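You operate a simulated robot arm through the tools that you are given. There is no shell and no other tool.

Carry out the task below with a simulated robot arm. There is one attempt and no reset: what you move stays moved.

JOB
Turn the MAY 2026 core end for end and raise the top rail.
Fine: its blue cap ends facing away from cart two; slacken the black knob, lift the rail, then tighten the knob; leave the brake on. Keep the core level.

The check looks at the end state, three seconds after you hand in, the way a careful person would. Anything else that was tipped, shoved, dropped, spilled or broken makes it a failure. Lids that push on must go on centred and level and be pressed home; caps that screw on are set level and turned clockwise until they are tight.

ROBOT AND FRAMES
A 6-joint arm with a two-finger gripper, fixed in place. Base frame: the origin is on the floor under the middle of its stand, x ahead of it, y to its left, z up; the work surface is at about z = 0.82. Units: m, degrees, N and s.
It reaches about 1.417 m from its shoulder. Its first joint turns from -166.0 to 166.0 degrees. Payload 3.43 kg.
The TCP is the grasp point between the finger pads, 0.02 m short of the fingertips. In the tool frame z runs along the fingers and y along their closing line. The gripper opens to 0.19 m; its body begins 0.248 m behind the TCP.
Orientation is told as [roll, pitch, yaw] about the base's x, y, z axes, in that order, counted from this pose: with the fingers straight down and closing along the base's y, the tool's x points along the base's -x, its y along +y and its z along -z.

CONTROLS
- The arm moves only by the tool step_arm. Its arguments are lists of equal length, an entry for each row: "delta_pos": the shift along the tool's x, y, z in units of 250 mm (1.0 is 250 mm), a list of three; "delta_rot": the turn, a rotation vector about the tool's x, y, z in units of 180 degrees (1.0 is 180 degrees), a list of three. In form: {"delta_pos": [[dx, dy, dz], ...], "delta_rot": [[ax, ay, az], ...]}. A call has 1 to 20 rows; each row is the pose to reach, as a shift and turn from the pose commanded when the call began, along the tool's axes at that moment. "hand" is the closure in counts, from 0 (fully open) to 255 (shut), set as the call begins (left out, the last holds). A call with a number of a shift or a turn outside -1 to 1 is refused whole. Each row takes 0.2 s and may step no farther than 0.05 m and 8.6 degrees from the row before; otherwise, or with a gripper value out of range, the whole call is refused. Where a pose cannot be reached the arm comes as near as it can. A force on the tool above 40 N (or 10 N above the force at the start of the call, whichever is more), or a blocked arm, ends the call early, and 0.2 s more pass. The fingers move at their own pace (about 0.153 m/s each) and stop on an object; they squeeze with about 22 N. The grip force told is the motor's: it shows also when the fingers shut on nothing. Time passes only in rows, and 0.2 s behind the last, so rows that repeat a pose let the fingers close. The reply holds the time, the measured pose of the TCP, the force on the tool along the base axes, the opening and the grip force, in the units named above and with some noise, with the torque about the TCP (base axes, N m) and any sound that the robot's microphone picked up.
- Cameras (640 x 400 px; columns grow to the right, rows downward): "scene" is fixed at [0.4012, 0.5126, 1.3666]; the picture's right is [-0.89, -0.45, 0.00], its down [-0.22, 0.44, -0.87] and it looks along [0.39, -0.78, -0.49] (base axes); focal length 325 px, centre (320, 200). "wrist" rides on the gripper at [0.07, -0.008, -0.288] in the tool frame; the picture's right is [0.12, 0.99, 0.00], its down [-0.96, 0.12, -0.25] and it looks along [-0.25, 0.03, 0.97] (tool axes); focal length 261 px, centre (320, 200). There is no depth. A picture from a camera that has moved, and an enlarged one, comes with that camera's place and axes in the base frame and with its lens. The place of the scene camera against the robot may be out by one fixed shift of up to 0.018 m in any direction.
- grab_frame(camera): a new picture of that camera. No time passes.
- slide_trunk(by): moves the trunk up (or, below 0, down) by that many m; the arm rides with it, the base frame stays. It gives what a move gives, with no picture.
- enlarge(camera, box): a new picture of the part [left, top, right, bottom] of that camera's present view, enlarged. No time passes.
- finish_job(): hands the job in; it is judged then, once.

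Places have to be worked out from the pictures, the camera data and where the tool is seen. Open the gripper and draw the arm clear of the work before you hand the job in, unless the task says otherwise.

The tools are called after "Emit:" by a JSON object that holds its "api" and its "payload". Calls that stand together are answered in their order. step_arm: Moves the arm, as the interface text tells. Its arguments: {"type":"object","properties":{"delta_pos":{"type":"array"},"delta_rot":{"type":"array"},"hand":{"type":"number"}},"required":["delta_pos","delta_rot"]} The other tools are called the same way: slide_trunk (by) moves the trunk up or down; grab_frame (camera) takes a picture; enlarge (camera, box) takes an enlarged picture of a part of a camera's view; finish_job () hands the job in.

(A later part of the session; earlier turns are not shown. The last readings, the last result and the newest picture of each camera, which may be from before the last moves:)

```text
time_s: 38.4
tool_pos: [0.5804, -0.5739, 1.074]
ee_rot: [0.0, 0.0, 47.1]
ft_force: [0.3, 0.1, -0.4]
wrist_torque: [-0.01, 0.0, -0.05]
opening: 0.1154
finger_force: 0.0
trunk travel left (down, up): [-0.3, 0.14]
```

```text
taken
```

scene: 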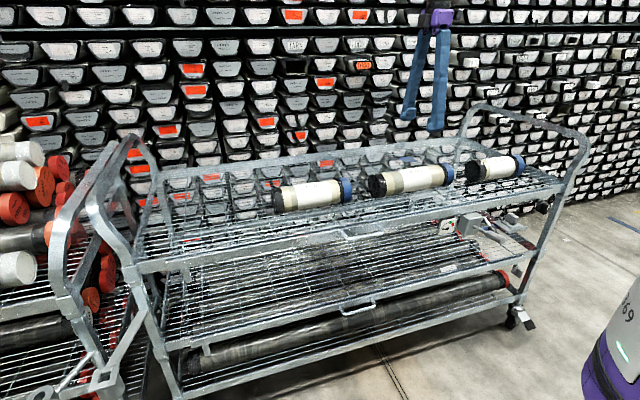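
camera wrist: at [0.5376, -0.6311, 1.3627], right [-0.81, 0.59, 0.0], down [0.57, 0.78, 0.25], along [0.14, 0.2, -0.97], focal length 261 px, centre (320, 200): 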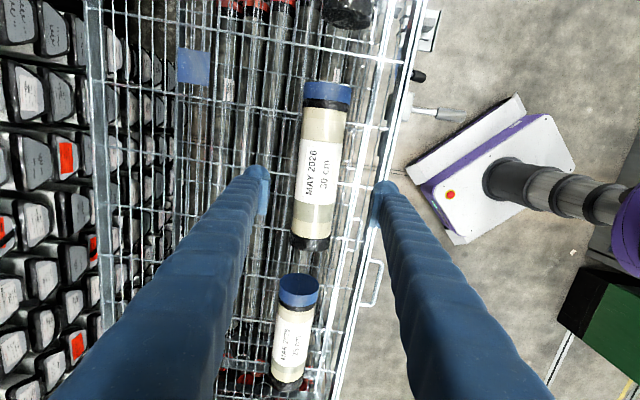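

The core is placed correctly. Now I study the top rail's black knob and handle closely in the scene view.

Emit:
{"api": "enlarge", "payload": {"camera": "scene", "box": [516, 190, 564, 220]}}

Emit:
{"api": "enlarge", "payload": {"camera": "scene", "box": [330, 215, 402, 260]}}

Emit:
{"api": "enlarge", "payload": {"camera": "scene", "box": [110, 240, 206, 300]}}

Emit:
{"api": "enlarge", "payload": {"camera": "scene", "box": [424, 205, 472, 245]}}

Emit:
{"api": "enlarge", "payload": {"camera": "scene", "box": [470, 250, 550, 340]}}

```text
13.33 times, centred on (540, 205) of scene
camera zoom: at [0.4012, 0.5126, 1.3666], right [-0.89, -0.45, 0.0], down [-0.22, 0.44, -0.87], along [0.39, -0.78, -0.49], focal length 4333 px, centre (-2613, 133)
```

zoom: 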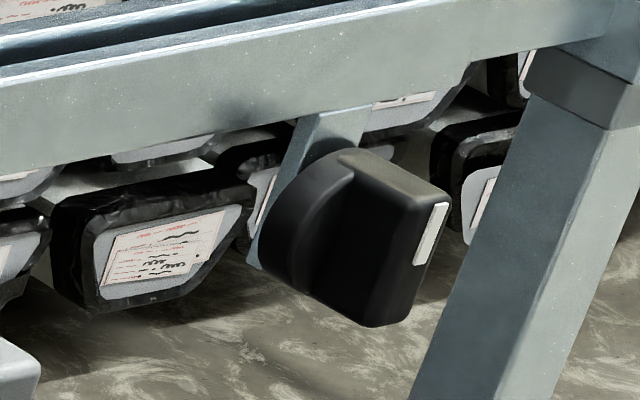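

```text
8.89 times, centred on (366, 238) of scene
camera zoom: at [0.4012, 0.5126, 1.3666], right [-0.89, -0.45, 0.0], down [-0.22, 0.44, -0.87], along [0.39, -0.78, -0.49], focal length 2889 px, centre (-89, -133)
```

zoom: 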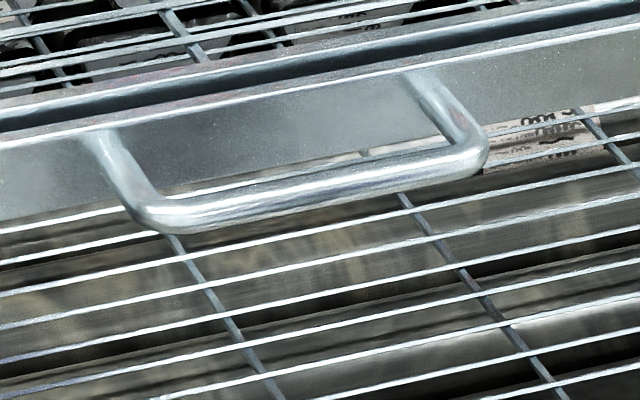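

```text
6.67 times, centred on (158, 270) of scene
camera zoom: at [0.4012, 0.5126, 1.3666], right [-0.89, -0.45, 0.0], down [-0.22, 0.44, -0.87], along [0.39, -0.78, -0.49], focal length 2166 px, centre (1400, -267)
```

zoom: 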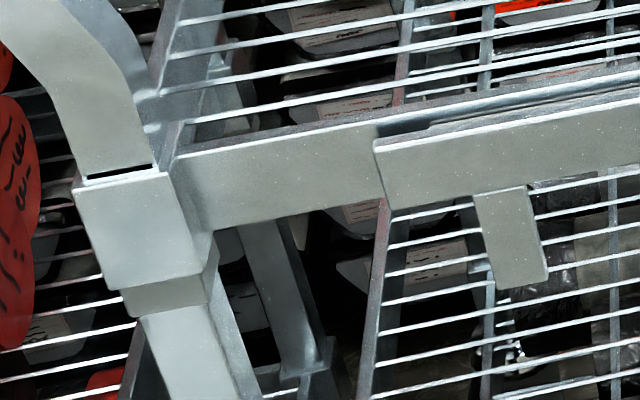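

```text
10.00 times, centred on (448, 225) of scene
camera zoom: at [0.4012, 0.5126, 1.3666], right [-0.89, -0.45, 0.0], down [-0.22, 0.44, -0.87], along [0.39, -0.78, -0.49], focal length 3250 px, centre (-960, -50)
```

zoom: 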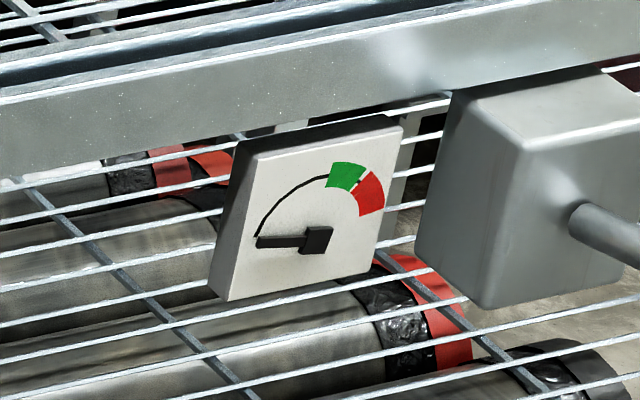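

```text
4.44 times, centred on (510, 295) of scene
camera zoom: at [0.4012, 0.5126, 1.3666], right [-0.89, -0.45, 0.0], down [-0.22, 0.44, -0.87], along [0.39, -0.78, -0.49], focal length 1444 px, centre (-524, -222)
```

zoom: 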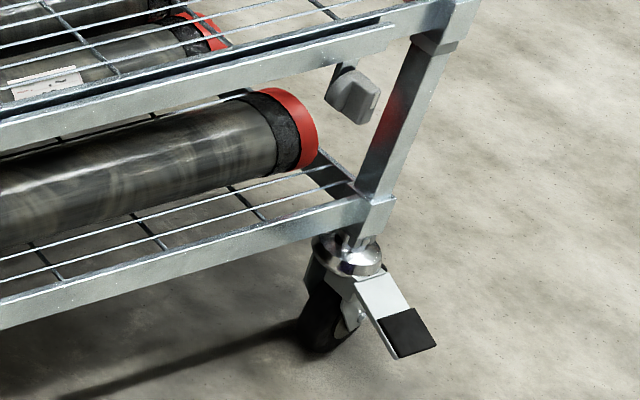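

The knob is a round-based black wing knob (white mark on its wing) clamping the top rail's right-hand tab; the rail has a U-handle mid-span. I now move the arm off the cart towards the robot side to get a frontal wrist view.

Emit:
{"api": "step_arm", "payload": {"delta_pos": [[0.04, 0.08, -0.08], [0.1, 0.22, -0.2], [0.16, 0.36, -0.308], [0.22, 0.5, -0.308], [0.29, 0.67, -0.308], [0.36, 0.84, -0.308], [0.36, 0.84, -0.308]], "delta_rot": [[0, 0, 0], [0, 0, 0], [0, 0, 0], [0, 0, 0], [0, 0, 0], [0, 0, 0], [0, 0, 0]]}}

Emit:
{"api": "step_arm", "payload": {"delta_pos": [[0.06, 0.16, 0], [0.13, 0.33, 0], [0.2, 0.5, 0], [0.27, 0.67, 0], [0.36, 0.84, 0], [0.36, 0.84, 0]], "delta_rot": [[0, 0, 0], [0, 0, 0], [0, 0, 0], [0, 0, 0], [0, 0, 0], [0, 0, 0]]}}

Emit:
{"api": "grab_frame", "payload": {"camera": "wrist"}}

Emit:
{"api": "grab_frame", "payload": {"camera": "scene"}}

```text
time_s: 40.0
tool_pos: [0.3681, -0.4959, 1.1526]
ee_rot: [0.0, 0.0, 47.2]
ft_force: [0.0, 0.0, 0.2]
wrist_torque: [-0.02, 0.06, -0.03]
opening: 0.1155
finger_force: 0.1
trunk travel left (down, up): [-0.3, 0.14]
```

```text
time_s: 41.4
tool_pos: [0.1511, -0.4213, 1.1473]
ee_rot: [-0.1, 0.0, 47.1]
ft_force: [-0.3, 0.1, 0.4]
wrist_torque: [-0.03, 0.03, 0.0]
opening: 0.1156
finger_force: 0.0
trunk travel left (down, up): [-0.3, 0.14]
```

```text
taken
camera wrist: at [0.108, -0.4789, 1.4362], right [-0.81, 0.59, 0.0], down [0.57, 0.78, 0.25], along [0.14, 0.2, -0.97], focal length 261 px, centre (320, 200)
```

wrist: 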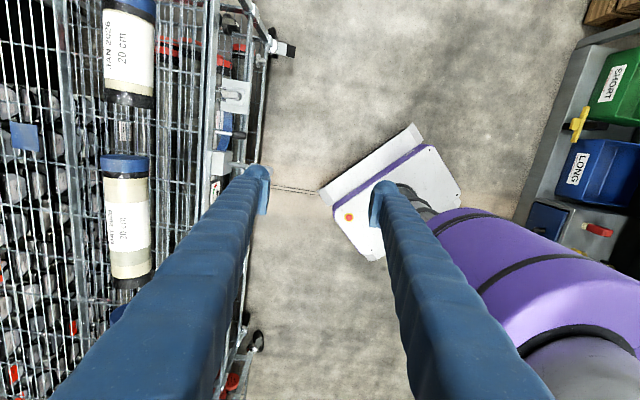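

```text
taken
```

scene: 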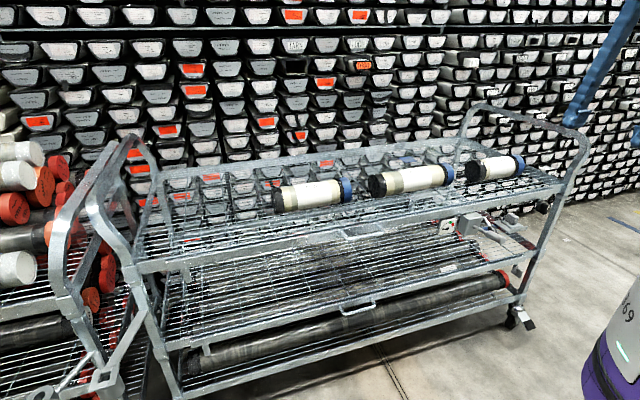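

I shift along the front of the cart to stand opposite the knob (s≈-0.45 along the cart), still with fingers down, then tilt 45° to look at the front.

Emit:
{"api": "step_arm", "payload": {"delta_pos": [[0.15, 0, 0], [0.32, 0, 0], [0.49, 0, 0], [0.66, 0, 0], [0.83, 0, 0], [1.0, 0, 0], [1.0, 0, 0]], "delta_rot": [[0, 0, 0], [0, 0, 0], [0, 0, 0], [0, 0, 0], [0, 0, 0], [0, 0, 0], [0, 0, 0]]}}

Emit:
{"api": "step_arm", "payload": {"delta_pos": [[0, 0, 0], [0, 0, 0], [0, 0, 0], [0, 0, 0], [0, 0, 0], [0, 0, 0], [0, 0, 0]], "delta_rot": [[0.042, 0, 0], [0.084, 0, 0], [0.126, 0, 0], [0.168, 0, 0], [0.21, 0, 0], [0.25, 0, 0], [0.25, 0, 0]]}}

Emit:
{"api": "grab_frame", "payload": {"camera": "wrist"}}

Emit:
{"api": "grab_frame", "payload": {"camera": "scene"}}

```text
time_s: 43.0
tool_pos: [-0.0187, -0.606, 1.1527]
ee_rot: [0.0, 0.0, 47.2]
ft_force: [0.3, 0.4, 0.7]
wrist_torque: [0.04, 0.07, 0.03]
opening: 0.1154
finger_force: 0.1
trunk travel left (down, up): [-0.3, 0.14]
```

```text
time_s: 44.6
tool_pos: [-0.0123, -0.6093, 1.1616]
ee_rot: [-17.7, 0.1, 46.6]
ft_force: [-0.4, -0.3, 0.1]
wrist_torque: [-0.06, 0.0, -0.03]
opening: 0.1155
finger_force: 0.1
out of reach, approached as far as the arm can: row 3, 4, 5, 6, 7
trunk travel left (down, up): [-0.3, 0.14]
```

```text
taken
camera wrist: at [-0.1193, -0.6068, 1.4376], right [-0.77, 0.56, -0.3], down [0.53, 0.83, 0.2], along [0.36, 0.0, -0.93], focal length 261 px, centre (320, 200)
```

wrist: 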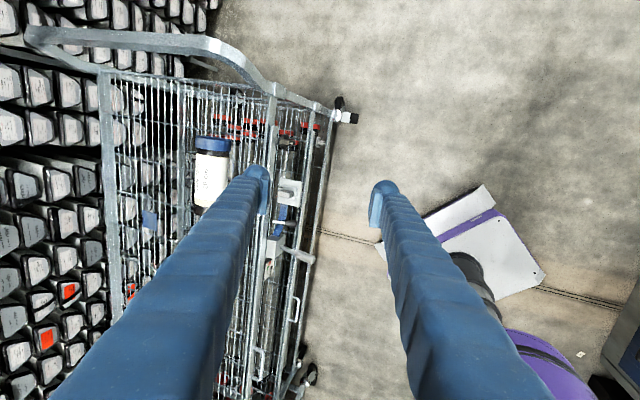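

```text
taken
```

scene: 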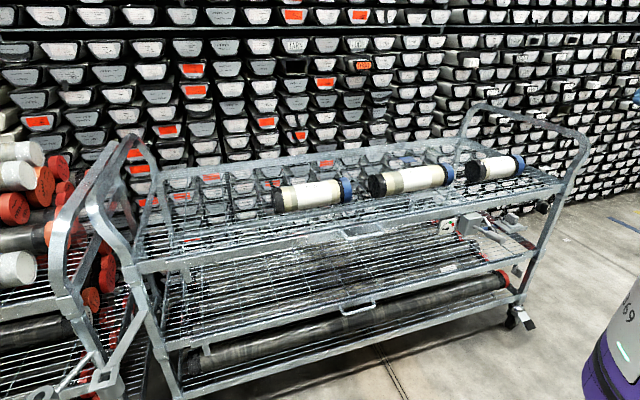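

The arm stalled at ~18° tilt at this height. I go back to vertical and will retry the tilt with the wrist lower and further out, where it has more room.

Emit:
{"api": "step_arm", "payload": {"delta_pos": [[0, 0, 0], [0, 0, 0]], "delta_rot": [[0, 0, 0], [0, 0, 0]]}}

```text
time_s: 45.2
tool_pos: [-0.0131, -0.6108, 1.1595]
ee_rot: [-17.7, 0.1, 46.5]
ft_force: [-1.0, -0.6, 0.2]
wrist_torque: [-0.01, 0.0, 0.03]
opening: 0.1158
finger_force: 0.2
trunk travel left (down, up): [-0.3, 0.14]
```

The command reference resets to the reached pose. I untilt (back to vertical) and descend to z≈0.92 in the free space in front of the cart.

Emit:
{"api": "step_arm", "payload": {"delta_pos": [[0, 0, 0], [0, 0, 0], [0, 0, 0], [0, 0, 0]], "delta_rot": [[-0.033, 0, 0], [-0.066, 0, 0], [-0.098, 0, 0], [-0.098, 0, 0]]}}

Emit:
{"api": "step_arm", "payload": {"delta_pos": [[0, 0, 0.14], [0, 0, 0.3], [0, 0, 0.46], [0, 0, 0.62], [0, 0, 0.78], [0, 0, 0.92], [0, 0, 0.92]], "delta_rot": [[0, 0, 0], [0, 0, 0], [0, 0, 0], [0, 0, 0], [0, 0, 0], [0, 0, 0], [0, 0, 0]]}}

Emit:
{"api": "step_arm", "payload": {"delta_pos": [[0, 0, 0], [0, 0, 0], [0, 0, 0], [0, 0, 0], [0, 0, 0], [0, 0, 0], [0, 0, 0]], "delta_rot": [[0.042, 0, 0], [0.084, 0, 0], [0.126, 0, 0], [0.168, 0, 0], [0.21, 0, 0], [0.25, 0, 0], [0.25, 0, 0]]}}

Emit:
{"api": "grab_frame", "payload": {"camera": "wrist"}}

```text
time_s: 46.2
tool_pos: [-0.0122, -0.6101, 1.1608]
ee_rot: [0.0, 0.0, 46.6]
ft_force: [0.5, -0.4, -0.2]
wrist_torque: [0.05, -0.06, -0.01]
opening: 0.1153
finger_force: 0.0
trunk travel left (down, up): [-0.3, 0.14]
```

```text
time_s: 47.8
tool_pos: [-0.014, -0.6117, 0.9336]
ee_rot: [-0.1, 0.0, 46.6]
ft_force: [-1.0, -0.3, -0.2]
wrist_torque: [0.1, 0.02, -0.01]
opening: 0.1155
finger_force: 0.1
trunk travel left (down, up): [-0.3, 0.14]
```

```text
time_s: 49.4
tool_pos: [-0.0087, -0.6219, 0.9419]
ee_rot: [-9.6, -0.1, 46.3]
ft_force: [-1.1, -0.6, 0.0]
wrist_torque: [0.01, 0.0, 0.0]
opening: 0.1153
finger_force: 0.0
out of reach, approached as far as the arm can: row 2, 3, 4, 5, 6, 7
trunk travel left (down, up): [-0.3, 0.14]
```

```text
taken
camera wrist: at [-0.0873, -0.6456, 1.2278], right [-0.79, 0.59, -0.17], down [0.55, 0.8, 0.23], along [0.27, 0.09, -0.96], focal length 261 px, centre (320, 200)
```

wrist: 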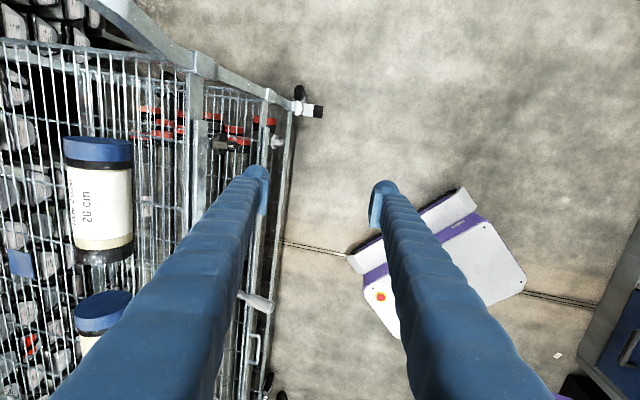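

Tilting is limited because the wrist comes too near the shoulder (I estimate shoulder z≈1.25, minimum radius ≈0.58). I untilt and raise the trunk fully, so that a low, horizontal wrist pose becomes reachable below the shoulder.

Emit:
{"api": "step_arm", "payload": {"delta_pos": [[0, 0, 0], [0, 0, 0], [0, 0, 0]], "delta_rot": [[-0.03, 0, 0], [-0.053, 0, 0], [-0.053, 0, 0]]}}

Emit:
{"api": "slide_trunk", "payload": {"by": 0.14}}

```text
time_s: 50.2
tool_pos: [-0.0116, -0.6217, 0.9422]
ee_rot: [0.0, -0.1, 46.2]
ft_force: [0.4, -0.2, 0.2]
wrist_torque: [0.01, 0.0, -0.03]
opening: 0.1155
finger_force: 0.1
trunk travel left (down, up): [-0.3, 0.14]
```

```text
time_s: 51.9
tool_pos: [-0.0088, -0.6216, 1.0809]
ee_rot: [-0.1, -0.1, 46.3]
ft_force: [0.4, -0.2, 1.0]
wrist_torque: [-0.01, -0.02, 0.03]
opening: 0.1156
finger_force: 0.0
trunk travel left (down, up): [-0.44, 0.0]
```

Trunk is up (TCP z 1.08). I descend with fingers down to z≈0.78 in front of the cart, clear of the knob and lever.

Emit:
{"api": "step_arm", "payload": {"delta_pos": [[0, 0, 0.12], [0, 0, 0.28], [0, 0, 0.44], [0, 0, 0.6], [0, 0, 0.76], [0, 0, 0.9], [0, 0, 1.0], [0, 0, 1.0]], "delta_rot": [[0, 0, 0], [0, 0, 0], [0, 0, 0], [0, 0, 0], [0, 0, 0], [0, 0, 0], [0, 0, 0], [0, 0, 0]]}}

Emit:
{"api": "step_arm", "payload": {"delta_pos": [[0, 0, 0.1], [0, 0, 0.2], [0, 0, 0.2]], "delta_rot": [[0, 0, 0], [0, 0, 0], [0, 0, 0]]}}

Emit:
{"api": "step_arm", "payload": {"delta_pos": [[0, 0, 0], [0, 0, 0], [0, 0, 0], [0, 0, 0], [0, 0, 0], [0, 0, 0], [0, 0, 0]], "delta_rot": [[0.042, 0, 0], [0.084, 0, 0], [0.126, 0, 0], [0.168, 0, 0], [0.21, 0, 0], [0.25, 0, 0], [0.25, 0, 0]]}}

Emit:
{"api": "grab_frame", "payload": {"camera": "wrist"}}

Emit:
{"api": "grab_frame", "payload": {"camera": "scene"}}

```text
time_s: 53.7
tool_pos: [-0.01, -0.6216, 0.8319]
ee_rot: [0.0, -0.2, 46.2]
ft_force: [-0.4, -1.1, 0.5]
wrist_torque: [-0.02, -0.02, 0.0]
opening: 0.1156
finger_force: 0.1
trunk travel left (down, up): [-0.44, 0.0]
```

```text
time_s: 54.5
tool_pos: [-0.0074, -0.6197, 0.7816]
ee_rot: [-0.1, -0.1, 46.3]
ft_force: [0.4, -0.6, -0.1]
wrist_torque: [0.01, -0.02, -0.04]
opening: 0.1158
finger_force: 0.1
trunk travel left (down, up): [-0.44, 0.0]
```

```text
time_s: 56.1
tool_pos: [-0.0093, -0.6209, 0.7821]
ee_rot: [-45.2, -0.1, 46.3]
ft_force: [0.4, -0.3, 0.3]
wrist_torque: [-0.01, -0.01, -0.03]
opening: 0.1156
finger_force: 0.1
out of reach, approached as far as the arm can: row 1
trunk travel left (down, up): [-0.44, 0.0]
```

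```text
taken
camera wrist: at [-0.2018, -0.5352, 0.9912], right [-0.59, 0.4, -0.7], down [0.48, 0.87, 0.09], along [0.65, -0.28, -0.7], focal length 261 px, centre (320, 200)
```

wrist: 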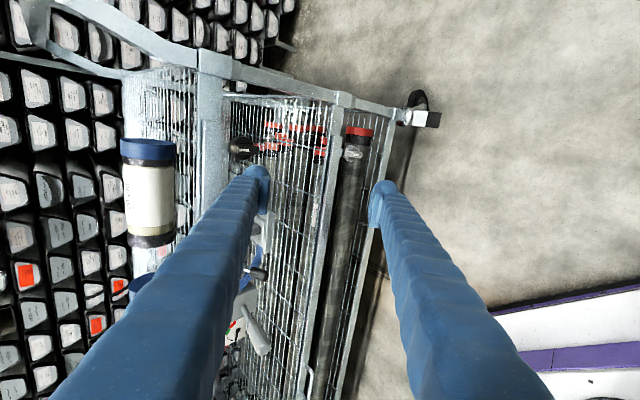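

```text
taken
```

scene: 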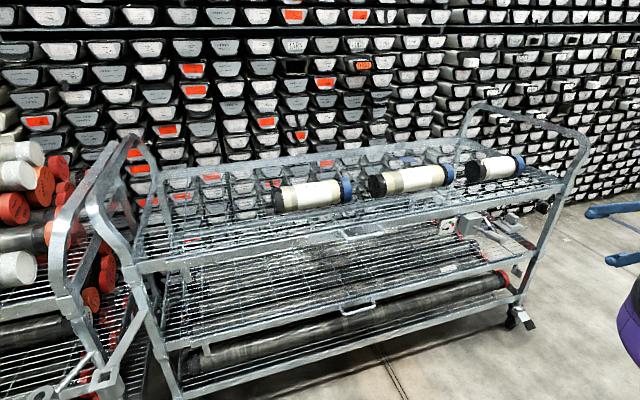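

The raised trunk works: 45° tilt reached. I continue to fully horizontal fingers pointing at the cart.

Emit:
{"api": "step_arm", "payload": {"delta_pos": [[0, 0, 0], [0, 0, 0], [0, 0, 0], [0, 0, 0], [0, 0, 0], [0, 0, 0], [0, 0, 0]], "delta_rot": [[0.042, 0, 0], [0.084, 0, 0], [0.126, 0, 0], [0.168, 0, 0], [0.21, 0, 0], [0.25, 0, 0], [0.25, 0, 0]]}}

Emit:
{"api": "grab_frame", "payload": {"camera": "wrist"}}

Emit:
{"api": "enlarge", "payload": {"camera": "wrist", "box": [180, 60, 420, 210]}}

```text
time_s: 57.7
tool_pos: [-0.0098, -0.6217, 0.7825]
ee_rot: [-90.2, -0.2, 46.2]
ft_force: [-0.3, -0.3, -0.4]
wrist_torque: [0.01, 0.01, -0.01]
opening: 0.1155
finger_force: 0.0
trunk travel left (down, up): [-0.44, 0.0]
```

```text
taken
camera wrist: at [-0.2666, -0.4733, 0.7902], right [-0.08, -0.09, -0.99], down [0.49, 0.87, -0.11], along [0.87, -0.49, -0.03], focal length 261 px, centre (320, 200)
```

wrist: 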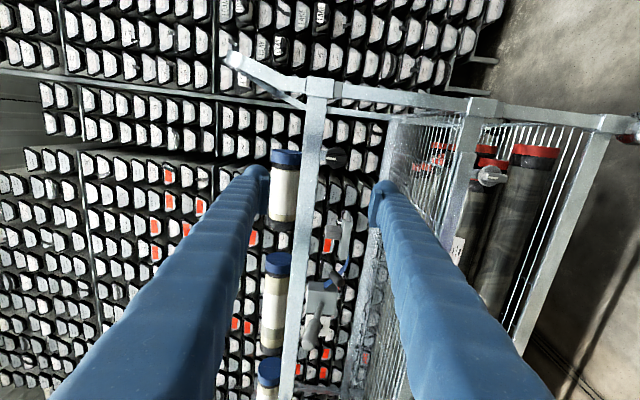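

```text
2.67 times, centred on (300, 135) of wrist
camera zoom: at [-0.2666, -0.4733, 0.7902], right [-0.08, -0.09, -0.99], down [0.49, 0.87, -0.11], along [0.87, -0.49, -0.03], focal length 695 px, centre (373, 373)
```

zoom: 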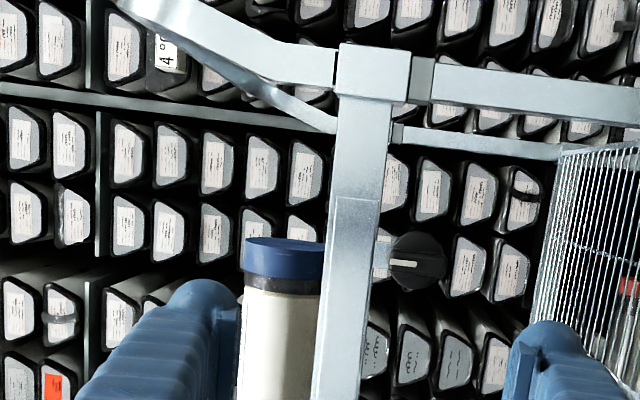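

Now horizontal, facing the cart. The black knob is ~0.2 m ahead, slightly right and below the tool axis; its white mark points straight up (wing vertical). I line up with it, advance 8 cm, and look again.

Emit:
{"api": "step_arm", "payload": {"delta_pos": [[0.04, 0.04, 0.08], [0.08, 0.08, 0.16], [0.11, 0.112, 0.24], [0.11, 0.112, 0.32], [0.11, 0.112, 0.32]], "delta_rot": [[0, 0, 0], [0, 0, 0], [0, 0, 0], [0, 0, 0], [0, 0, 0]]}}

Emit:
{"api": "grab_frame", "payload": {"camera": "wrist"}}

Emit:
{"api": "enlarge", "payload": {"camera": "wrist", "box": [270, 130, 398, 210]}}

Emit:
{"api": "grab_frame", "payload": {"camera": "scene"}}

```text
time_s: 58.9
tool_pos: [0.0282, -0.6955, 0.7532]
ee_rot: [-90.1, -0.3, 46.1]
ft_force: [-0.2, -0.1, 0.0]
wrist_torque: [0.0, -0.01, -0.03]
opening: 0.1153
finger_force: 0.1
trunk travel left (down, up): [-0.44, 0.0]
```

```text
taken
camera wrist: at [-0.2279, -0.5464, 0.7626], right [-0.08, -0.08, -0.99], down [0.49, 0.87, -0.11], along [0.87, -0.49, -0.03], focal length 261 px, centre (320, 200)
```

wrist: 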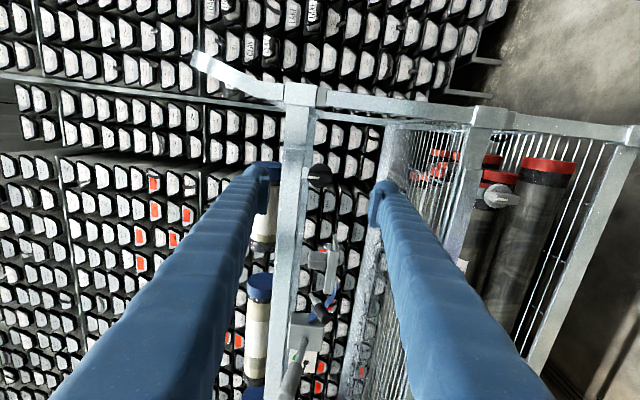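

```text
5.00 times, centred on (334, 170) of wrist
camera zoom: at [-0.2279, -0.5464, 0.7626], right [-0.08, -0.08, -0.99], down [0.49, 0.87, -0.11], along [0.87, -0.49, -0.03], focal length 1303 px, centre (250, 350)
```

zoom: 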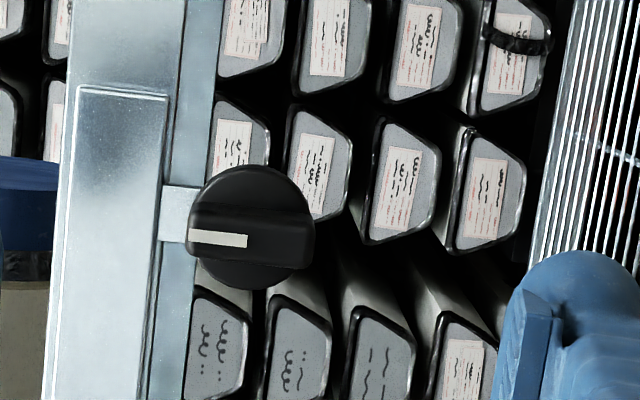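

```text
taken
```

scene: 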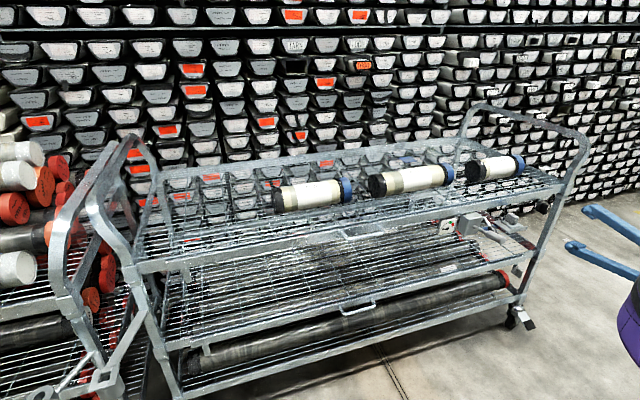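

Two views triangulate the wing's front face at 0.137 m ahead of the TCP, centred within 3 mm; wing ~17 mm thick, vertical, base ~42 mm. I spin the tool 90° so the fingers close horizontally across the wing, narrowing to ~6 cm.

Emit:
{"api": "step_arm", "payload": {"delta_pos": [[-0.01, 0.004, 0], [-0.01, 0.004, 0], [-0.01, 0.004, 0], [-0.01, 0.004, 0], [-0.01, 0.004, 0], [-0.01, 0.004, 0], [-0.01, 0.004, 0], [-0.01, 0.004, 0], [-0.01, 0.004, 0], [-0.01, 0.004, 0], [-0.01, 0.004, 0], [-0.01, 0.004, 0], [-0.01, 0.004, 0]], "delta_rot": [[0, 0, 0.042], [0, 0, 0.084], [0, 0, 0.126], [0, 0, 0.168], [0, 0, 0.21], [0, 0, 0.252], [0, 0, 0.294], [0, 0, 0.336], [0, 0, 0.378], [0, 0, 0.42], [0, 0, 0.462], [0, 0, 0.5], [0, 0, 0.5]], "hand": 175}}

Emit:
{"api": "grab_frame", "payload": {"camera": "wrist"}}

Emit:
{"api": "enlarge", "payload": {"camera": "wrist", "box": [256, 130, 384, 210]}}

```text
time_s: 61.7
tool_pos: [0.0327, -0.6941, 0.7534]
ee_rot: [109.5, -89.8, -153.2]
ft_force: [-0.1, 0.3, 0.2]
wrist_torque: [0.02, 0.01, 0.02]
opening: 0.0596
finger_force: 0.1
trunk travel left (down, up): [-0.44, 0.0]
```

```text
taken
camera wrist: at [-0.1829, -0.5015, 0.6832], right [0.69, 0.72, -0.12], down [-0.1, 0.25, 0.96], along [0.72, -0.65, 0.25], focal length 261 px, centre (320, 200)
```

wrist: 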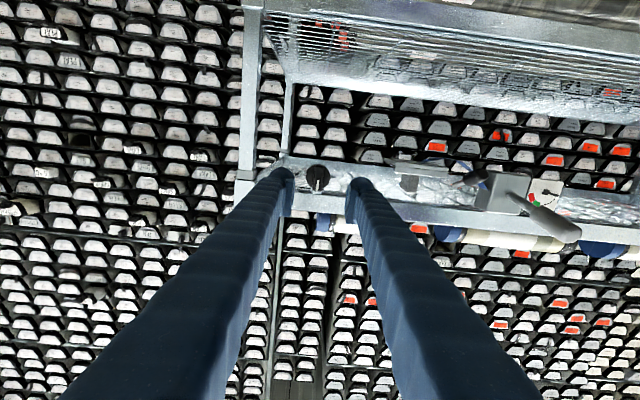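

```text
5.00 times, centred on (320, 170) of wrist
camera zoom: at [-0.1829, -0.5015, 0.6832], right [0.69, 0.72, -0.12], down [-0.1, 0.25, 0.96], along [0.72, -0.65, 0.25], focal length 1303 px, centre (320, 350)
```

zoom: 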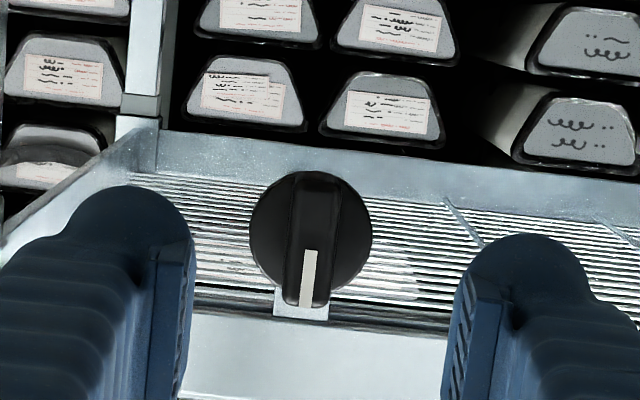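

The knob sits dead ahead, wing vertical with the mark up; disc face is ~2 cm behind the wing's front. I trim 3 mm and advance 0.134 m so that the fingertips straddle the wing without touching the base.

Emit:
{"api": "step_arm", "payload": {"delta_pos": [[-0.004, -0.012, 0.06], [-0.004, -0.012, 0.14], [-0.004, -0.012, 0.22], [-0.004, -0.012, 0.3], [-0.004, -0.012, 0.37], [-0.004, -0.012, 0.43], [-0.004, -0.012, 0.48], [-0.004, -0.012, 0.51], [-0.004, -0.012, 0.53], [-0.004, -0.012, 0.536], [-0.004, -0.012, 0.536]], "delta_rot": [[0, 0, 0], [0, 0, 0], [0, 0, 0], [0, 0, 0], [0, 0, 0], [0, 0, 0], [0, 0, 0], [0, 0, 0], [0, 0, 0], [0, 0, 0], [0, 0, 0]]}}

Emit:
{"api": "grab_frame", "payload": {"camera": "wrist"}}

Emit:
{"api": "enlarge", "payload": {"camera": "wrist", "box": [256, 150, 384, 230]}}

Emit:
{"api": "enlarge", "payload": {"camera": "scene", "box": [500, 180, 580, 230]}}

```text
time_s: 64.1
tool_pos: [0.1256, -0.7867, 0.7529]
ee_rot: [118.3, -89.8, -162.0]
ft_force: [0.6, 0.2, 0.0]
wrist_torque: [0.02, 0.0, 0.01]
opening: 0.0598
finger_force: 0.0
trunk travel left (down, up): [-0.44, 0.0]
```

```text
taken
camera wrist: at [-0.0892, -0.5954, 0.6838], right [0.69, 0.72, -0.12], down [-0.1, 0.25, 0.96], along [0.72, -0.65, 0.25], focal length 261 px, centre (320, 200)
```

wrist: 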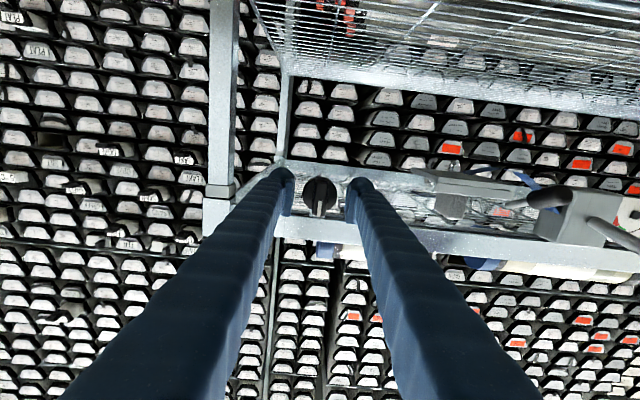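

```text
5.00 times, centred on (320, 190) of wrist
camera zoom: at [-0.0892, -0.5954, 0.6838], right [0.69, 0.72, -0.12], down [-0.1, 0.25, 0.96], along [0.72, -0.65, 0.25], focal length 1303 px, centre (320, 250)
```

zoom: 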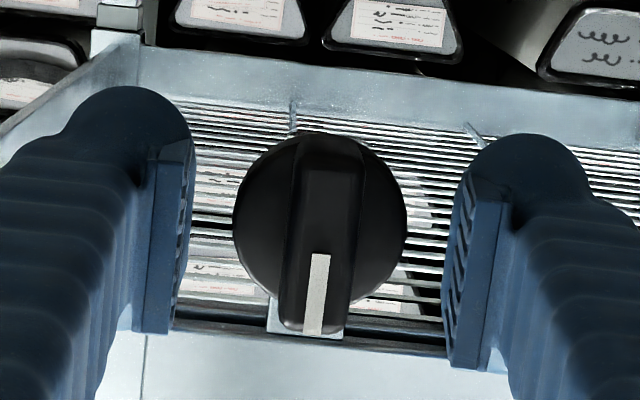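

```text
8.00 times, centred on (540, 205) of scene
camera zoom: at [0.4012, 0.5126, 1.3666], right [-0.89, -0.45, 0.0], down [-0.22, 0.44, -0.87], along [0.39, -0.78, -0.49], focal length 2600 px, centre (-1440, 160)
```

zoom: 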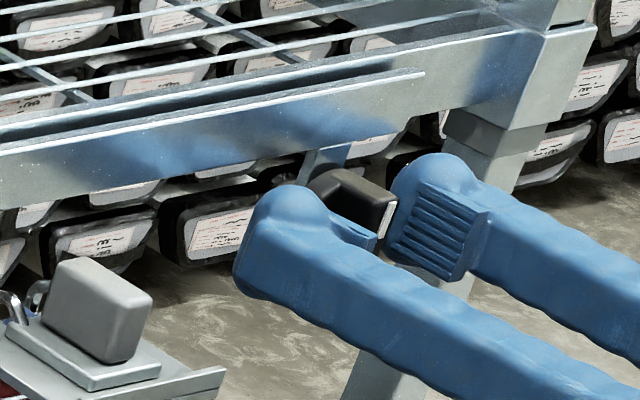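

The wing is centred between the pads. I close on it.

Emit:
{"api": "step_arm", "payload": {"delta_pos": [[0, 0, 0], [0, 0, 0], [0, 0, 0], [0, 0, 0], [0, 0, 0]], "delta_rot": [[0, 0, 0], [0, 0, 0], [0, 0, 0], [0, 0, 0], [0, 0, 0]], "hand": 255}}

Emit:
{"api": "enlarge", "payload": {"camera": "wrist", "box": [256, 150, 384, 230]}}

```text
time_s: 64.4
tool_pos: [0.1181, -0.7831, 0.7523]
ee_rot: [105.0, -89.3, -149.2]
ft_force: [-51.8, 60.5, 3.9]
wrist_torque: [-0.39, -0.07, -2.51]
opening: 0.0158
finger_force: 44.8
trunk travel left (down, up): [-0.44, 0.0]
stopped in row 1: the force on the tool passed its limit at 57 N (the readings are from after the stop); the commanded pose is now the measured one
```

```text
5.00 times, centred on (320, 190) of wrist
camera zoom: at [-0.0932, -0.5877, 0.6824], right [0.69, 0.71, -0.11], down [-0.11, 0.25, 0.96], along [0.71, -0.66, 0.25], focal length 1303 px, centre (320, 250)
```

zoom: 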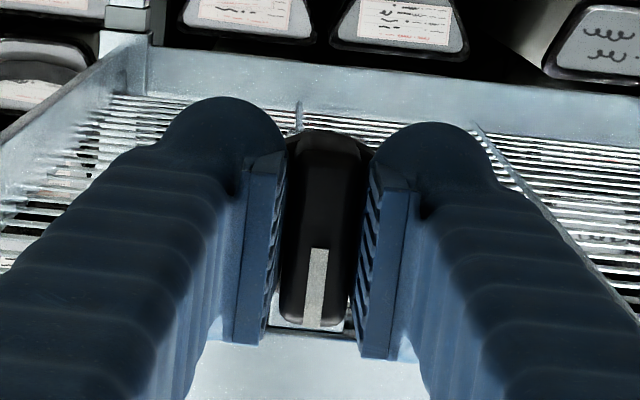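

Closing wedged the fingertips on the knob's base and pushed the tool ~8 mm outward; it now holds the wing at 0.0158 m. I check the settled force with a hold.

Emit:
{"api": "step_arm", "payload": {"delta_pos": [[0, 0, 0], [0, 0, 0]], "delta_rot": [[0, 0, 0], [0, 0, 0]]}}

Emit:
{"api": "enlarge", "payload": {"camera": "scene", "box": [500, 180, 580, 230]}}

```text
time_s: 64.8
tool_pos: [0.1185, -0.7828, 0.7527]
ee_rot: [97.4, -89.5, -141.6]
ft_force: [-22.2, 24.8, 5.1]
wrist_torque: [-0.77, -0.45, -1.34]
opening: 0.0155
finger_force: 44.5
trunk travel left (down, up): [-0.44, 0.0]
stopped in row 1: the force on the tool passed its limit at 94 N (the readings are from after the stop); the commanded pose is now the measured one
```

```text
8.00 times, centred on (540, 205) of scene
camera zoom: at [0.4012, 0.5126, 1.3666], right [-0.89, -0.45, 0.0], down [-0.22, 0.44, -0.87], along [0.39, -0.78, -0.49], focal length 2600 px, centre (-1440, 160)
```

zoom: 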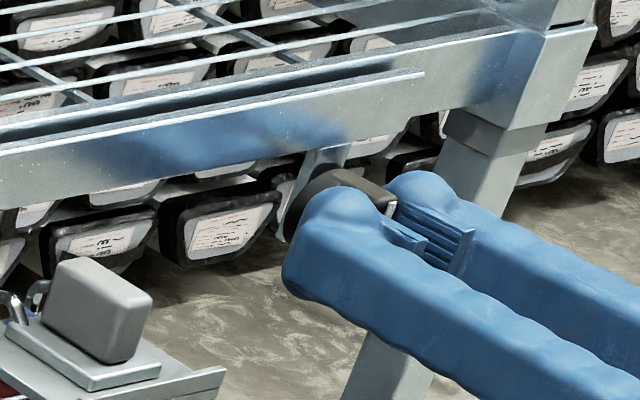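

There is still ~33 N of axial push, so I open slightly, back off 5 mm and regrip more shallowly.

Emit:
{"api": "step_arm", "payload": {"delta_pos": [[0, 0, 0], [0, 0, 0], [0, 0, -0.01], [0, 0, -0.02], [0, 0, -0.02]], "delta_rot": [[0, 0, 0], [0, 0, 0], [0, 0, 0], [0, 0, 0], [0, 0, 0]], "hand": 195}}

Emit:
{"api": "grab_frame", "payload": {"camera": "scene"}}

Emit:
{"api": "enlarge", "payload": {"camera": "wrist", "box": [256, 150, 384, 230]}}

```text
time_s: 65.1
tool_pos: [0.1226, -0.7818, 0.7506]
ee_rot: [84.7, -89.3, -128.6]
ft_force: [0.7, -0.5, -0.6]
wrist_torque: [-0.04, -0.03, 0.03]
opening: 0.0446
finger_force: 0.0
trunk travel left (down, up): [-0.44, 0.0]
stopped in row 1: the force on the tool passed its limit at 55 N (the readings are from after the stop); the commanded pose is now the measured one
```

```text
taken
```

scene: 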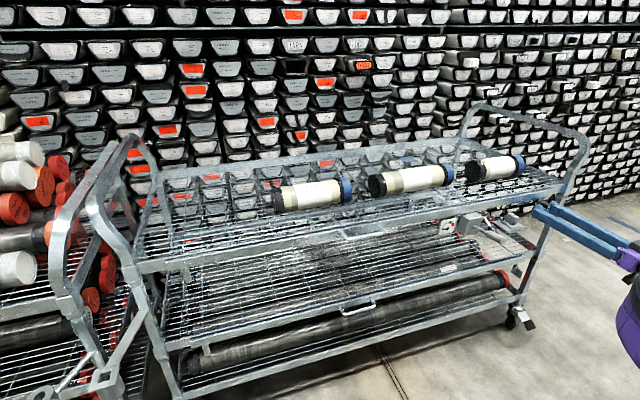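

```text
5.00 times, centred on (320, 190) of wrist
camera zoom: at [-0.0905, -0.5886, 0.6816], right [0.69, 0.72, -0.11], down [-0.11, 0.25, 0.96], along [0.72, -0.65, 0.24], focal length 1303 px, centre (320, 250)
```

zoom: 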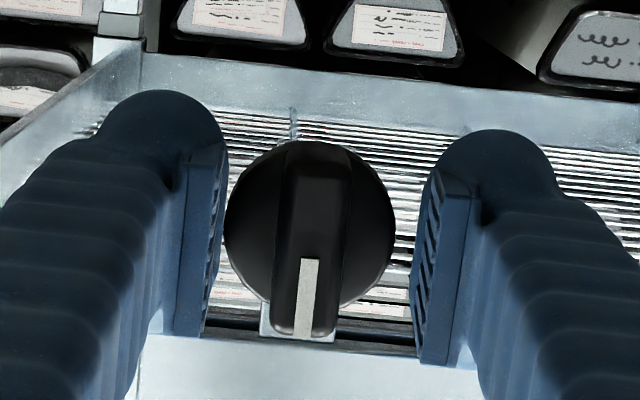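

Now free of load with 4.5 cm opening. The base face seems to lie about where the tips were wedged, so I retreat 5 mm and close again gently from the current narrow opening.

Emit:
{"api": "step_arm", "payload": {"delta_pos": [[0, 0, -0.01], [0, 0, -0.02], [0, 0, -0.02]], "delta_rot": [[0, 0, 0], [0, 0, 0], [0, 0, 0]]}}

Emit:
{"api": "step_arm", "payload": {"delta_pos": [[0, 0, 0], [0, 0, 0], [0, 0, 0], [0, 0, 0]], "delta_rot": [[0, 0, 0], [0, 0, 0], [0, 0, 0], [0, 0, 0]], "hand": 255}}

Emit:
{"api": "enlarge", "payload": {"camera": "wrist", "box": [256, 150, 384, 230]}}

Emit:
{"api": "enlarge", "payload": {"camera": "scene", "box": [500, 180, 580, 230]}}

```text
time_s: 65.9
tool_pos: [0.1174, -0.7775, 0.7503]
ee_rot: [89.3, -89.2, -133.4]
ft_force: [1.5, -0.1, 0.2]
wrist_torque: [-0.01, -0.01, -0.02]
opening: 0.0447
finger_force: 0.0
trunk travel left (down, up): [-0.44, 0.0]
```

```text
time_s: 66.9
tool_pos: [0.1159, -0.7793, 0.7521]
ee_rot: [89.3, -89.3, -133.4]
ft_force: [-9.5, -17.8, -3.7]
wrist_torque: [-0.13, 0.34, -0.18]
opening: 0.0149
finger_force: 45.0
trunk travel left (down, up): [-0.44, 0.0]
```

```text
5.00 times, centred on (320, 190) of wrist
camera zoom: at [-0.0962, -0.5847, 0.6819], right [0.69, 0.71, -0.11], down [-0.11, 0.25, 0.96], along [0.71, -0.66, 0.25], focal length 1303 px, centre (320, 250)
```

zoom: 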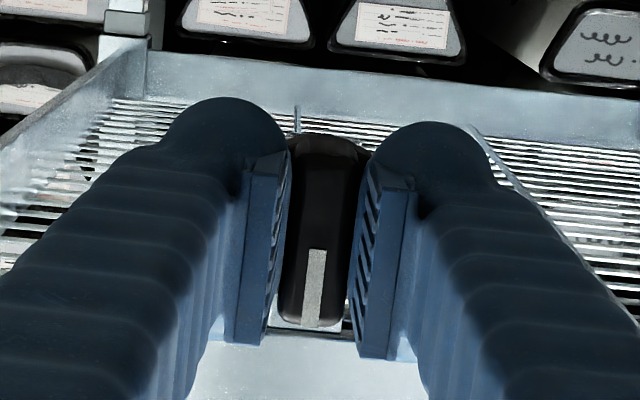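

```text
8.00 times, centred on (540, 205) of scene
camera zoom: at [0.4012, 0.5126, 1.3666], right [-0.89, -0.45, 0.0], down [-0.22, 0.44, -0.87], along [0.39, -0.78, -0.49], focal length 2600 px, centre (-1440, 160)
```

zoom: 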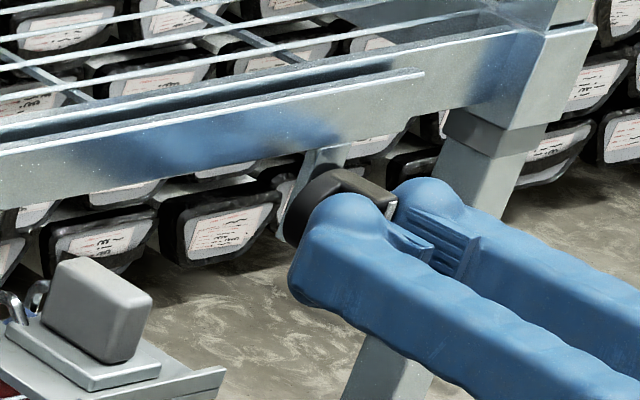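

Good grip on the wing (0.0149 m, no axial push, ~19 N sideways from slight offset, which I trim by 2 mm). Now I turn counter-clockwise (negative about the tool axis) by 45° in small steps.

Emit:
{"api": "step_arm", "payload": {"delta_pos": [[0, -0.008, 0], [0, -0.008, 0], [0, -0.008, 0], [0, -0.008, 0], [0, -0.008, 0], [0, -0.008, 0], [0, -0.008, 0], [0, -0.008, 0], [0, -0.008, 0], [0, -0.008, 0], [0, -0.008, 0]], "delta_rot": [[0, 0, 0], [0, 0, -0.028], [0, 0, -0.056], [0, 0, -0.084], [0, 0, -0.112], [0, 0, -0.14], [0, 0, -0.168], [0, 0, -0.196], [0, 0, -0.224], [0, 0, -0.25], [0, 0, -0.25]]}}

Emit:
{"api": "enlarge", "payload": {"camera": "wrist", "box": [256, 150, 384, 230]}}

Emit:
{"api": "enlarge", "payload": {"camera": "scene", "box": [500, 180, 580, 230]}}

```text
time_s: 69.3
tool_pos: [0.1161, -0.7804, 0.7524]
ee_rot: [-90.2, -45.7, 46.0]
ft_force: [-20.3, -17.2, 10.7]
wrist_torque: [-0.09, -0.19, -0.15]
opening: 0.015
finger_force: 45.2
trunk travel left (down, up): [-0.44, 0.0]
```

```text
5.00 times, centred on (320, 190) of wrist
camera zoom: at [-0.1304, -0.62, 0.7082], right [0.44, 0.45, -0.78], down [0.35, 0.71, 0.61], along [0.83, -0.54, 0.16], focal length 1303 px, centre (320, 250)
```

zoom: 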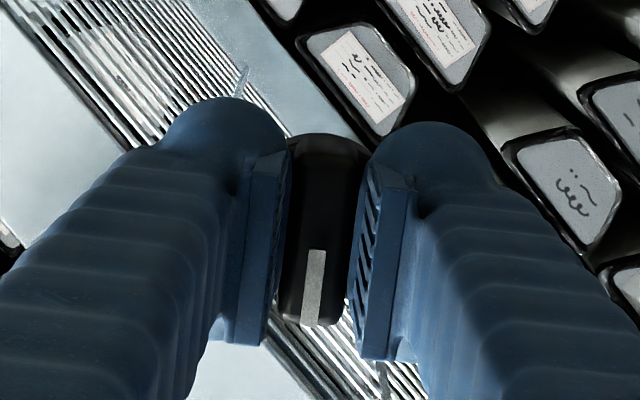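

```text
8.00 times, centred on (540, 205) of scene
camera zoom: at [0.4012, 0.5126, 1.3666], right [-0.89, -0.45, 0.0], down [-0.22, 0.44, -0.87], along [0.39, -0.78, -0.49], focal length 2600 px, centre (-1440, 160)
```

zoom: 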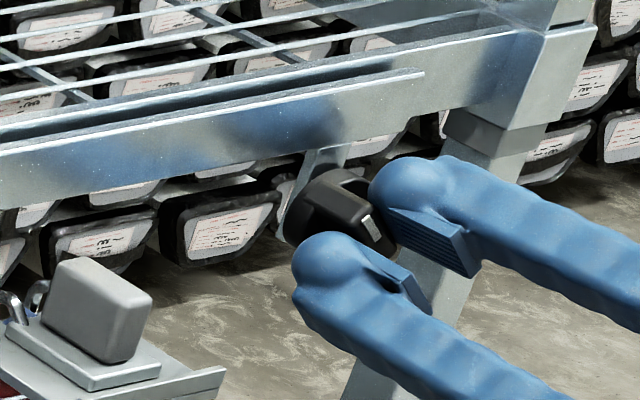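

The knob turned 45° CCW with the gripper with little torque. I probe which way relieves the ~28 N side force by shifting 1.5 mm along the closing line.

Emit:
{"api": "step_arm", "payload": {"delta_pos": [[0, -0.006, 0], [0, -0.006, 0]], "delta_rot": [[0, 0, 0], [0, 0, 0]]}}

```text
time_s: 69.9
tool_pos: [0.1144, -0.7808, 0.7527]
ee_rot: [-89.9, -45.8, 45.9]
ft_force: [-25.3, -7.8, 4.6]
wrist_torque: [0.08, 0.0, -0.27]
opening: 0.0151
finger_force: 45.2
trunk travel left (down, up): [-0.44, 0.0]
```

Shifting along −y reduces the force, so the knob's axis lies a few mm further that way. I shift the tool by about 4.5 mm/3 mm to centre on it.

Emit:
{"api": "step_arm", "payload": {"delta_pos": [[0.005, -0.008, 0], [0.01, -0.016, 0], [0.01, -0.016, 0]], "delta_rot": [[0, 0, 0], [0, 0, 0], [0, 0, 0]]}}

```text
time_s: 70.7
tool_pos: [0.1151, -0.7811, 0.7522]
ee_rot: [-90.0, -46.0, 46.2]
ft_force: [-2.4, 12.6, -0.8]
wrist_torque: [-0.3, -0.23, 0.41]
opening: 0.0152
finger_force: 44.9
trunk travel left (down, up): [-0.44, 0.0]
```

Side force is now small. I continue counter-clockwise another 45° (total 90°).

Emit:
{"api": "step_arm", "payload": {"delta_pos": [[0, 0, 0], [0, 0, 0], [0, 0, 0], [0, 0, 0], [0, 0, 0], [0, 0, 0], [0, 0, 0], [0, 0, 0], [0, 0, 0], [0, 0, 0]], "delta_rot": [[0, 0, -0.028], [0, 0, -0.056], [0, 0, -0.084], [0, 0, -0.112], [0, 0, -0.14], [0, 0, -0.168], [0, 0, -0.196], [0, 0, -0.224], [0, 0, -0.25], [0, 0, -0.25]]}}

Emit:
{"api": "enlarge", "payload": {"camera": "wrist", "box": [256, 150, 384, 230]}}

Emit:
{"api": "enlarge", "payload": {"camera": "scene", "box": [500, 180, 580, 230]}}

```text
time_s: 71.9
tool_pos: [0.1149, -0.7802, 0.752]
ee_rot: [-89.9, -20.2, 46.2]
ft_force: [0.2, 3.1, -1.6]
wrist_torque: [-0.33, -0.31, 1.03]
opening: 0.0149
finger_force: 45.5
trunk travel left (down, up): [-0.44, 0.0]
stopped in row 6: the force on the tool passed its limit at 41 N (the readings are from after the stop); the commanded pose is now the measured one
```

```text
5.00 times, centred on (320, 190) of wrist
camera zoom: at [-0.1415, -0.6321, 0.7381], right [0.16, 0.17, -0.97], down [0.47, 0.85, 0.22], along [0.87, -0.5, 0.06], focal length 1303 px, centre (320, 250)
```

zoom: 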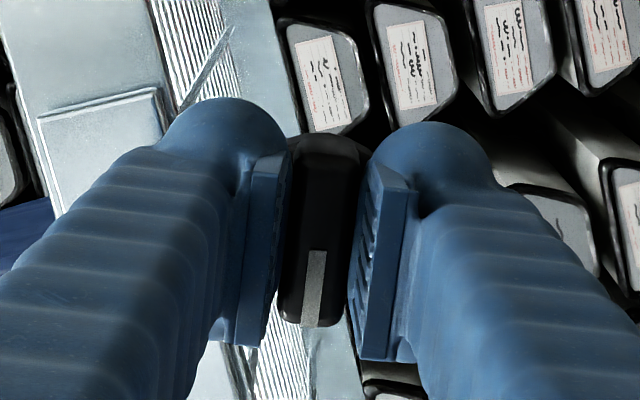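

```text
8.00 times, centred on (540, 205) of scene
camera zoom: at [0.4012, 0.5126, 1.3666], right [-0.89, -0.45, 0.0], down [-0.22, 0.44, -0.87], along [0.39, -0.78, -0.49], focal length 2600 px, centre (-1440, 160)
```

zoom: 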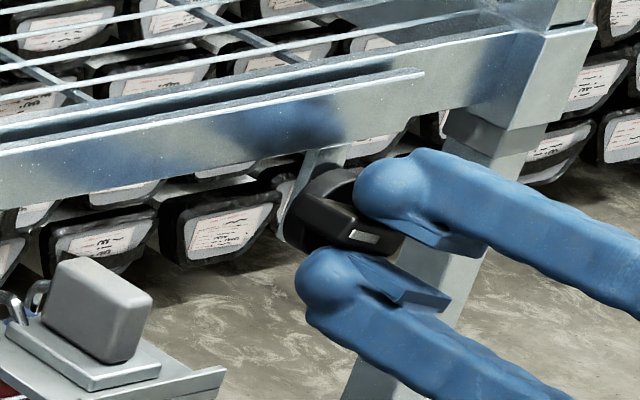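

Turned 70° so far; a transient side force stopped it, now relaxed. I continue the rotation in smaller steps.

Emit:
{"api": "step_arm", "payload": {"delta_pos": [[0, 0, 0], [0, 0, 0], [0, 0, 0], [0, 0, 0], [0, 0, 0], [0, 0, 0], [0, 0, 0], [0, 0, 0], [0, 0, 0]], "delta_rot": [[0, 0, -0.014], [0, 0, -0.028], [0, 0, -0.042], [0, 0, -0.056], [0, 0, -0.07], [0, 0, -0.084], [0, 0, -0.098], [0, 0, -0.11], [0, 0, -0.11]]}}

Emit:
{"api": "enlarge", "payload": {"camera": "scene", "box": [500, 180, 580, 230]}}

```text
time_s: 73.9
tool_pos: [0.1158, -0.781, 0.7537]
ee_rot: [-90.0, -0.2, 46.1]
ft_force: [8.3, 6.8, 16.5]
wrist_torque: [-0.11, -0.11, 0.1]
opening: 0.0152
finger_force: 44.7
trunk travel left (down, up): [-0.44, 0.0]
```

```text
8.00 times, centred on (540, 205) of scene
camera zoom: at [0.4012, 0.5126, 1.3666], right [-0.89, -0.45, 0.0], down [-0.22, 0.44, -0.87], along [0.39, -0.78, -0.49], focal length 2600 px, centre (-1440, 160)
```

zoom: 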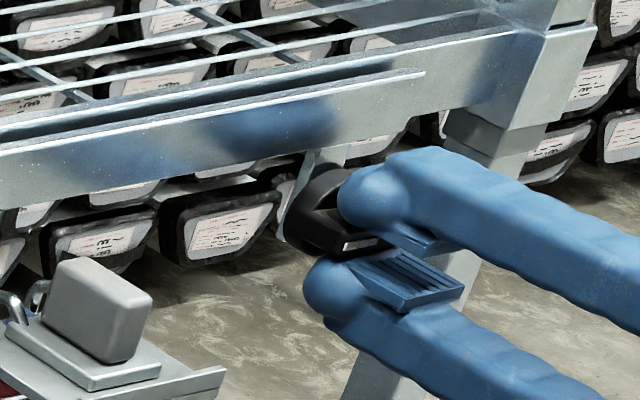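

The knob is now 90° CCW with hardly any resisting torque. As a cheap test of whether the knob rides with the rail, I raise the tool 5 mm and read the force.

Emit:
{"api": "step_arm", "payload": {"delta_pos": [[0, -0.006, 0], [0, -0.012, 0], [0, -0.018, 0], [0, -0.02, 0], [0, -0.02, 0]], "delta_rot": [[0, 0, 0], [0, 0, 0], [0, 0, 0], [0, 0, 0], [0, 0, 0]]}}

Emit:
{"api": "enlarge", "payload": {"camera": "scene", "box": [500, 180, 580, 230]}}

```text
time_s: 75.1
tool_pos: [0.1139, -0.7816, 0.7539]
ee_rot: [-89.7, -0.5, 46.2]
ft_force: [6.5, 6.0, -34.6]
wrist_torque: [0.15, 0.28, -0.25]
opening: 0.0148
finger_force: 44.9
trunk travel left (down, up): [-0.44, 0.0]
```

```text
8.00 times, centred on (540, 205) of scene
camera zoom: at [0.4012, 0.5126, 1.3666], right [-0.89, -0.45, 0.0], down [-0.22, 0.44, -0.87], along [0.39, -0.78, -0.49], focal length 2600 px, centre (-1440, 160)
```

zoom: 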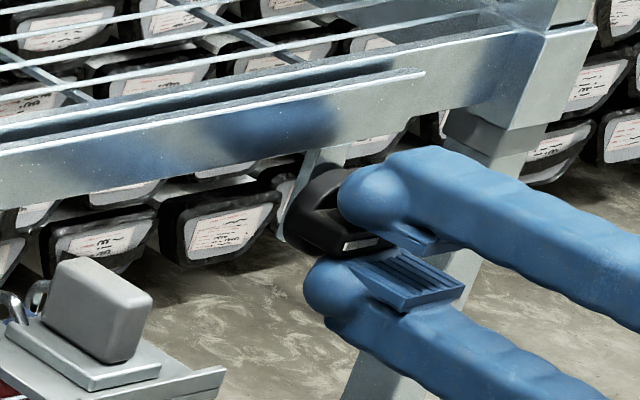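

The knob is fixed to the frame (10 N/mm stiffness), so the rail slides behind it. I neutralise the vertical load and turn the knob further CCW, feeling for a stop.

Emit:
{"api": "step_arm", "payload": {"delta_pos": [[0, 0.007, 0], [0, 0.0136, 0], [0, 0.0136, 0], [0, 0.0136, 0], [0, 0.0136, 0], [0, 0.0136, 0], [0, 0.0136, 0], [0, 0.0136, 0], [0, 0.0136, 0], [0, 0.0136, 0], [0, 0.0136, 0], [0, 0.0136, 0]], "delta_rot": [[0, 0, 0], [0, 0, 0], [0, 0, -0.014], [0, 0, -0.028], [0, 0, -0.042], [0, 0, -0.056], [0, 0, -0.07], [0, 0, -0.084], [0, 0, -0.098], [0, 0, -0.112], [0, 0, -0.125], [0, 0, -0.125]]}}

```text
time_s: 77.7
tool_pos: [0.1157, -0.7816, 0.7549]
ee_rot: [-90.0, 22.3, 46.2]
ft_force: [6.8, 23.0, -7.1]
wrist_torque: [0.05, 0.05, 0.32]
opening: 0.0153
finger_force: 44.4
trunk travel left (down, up): [-0.44, 0.0]
```

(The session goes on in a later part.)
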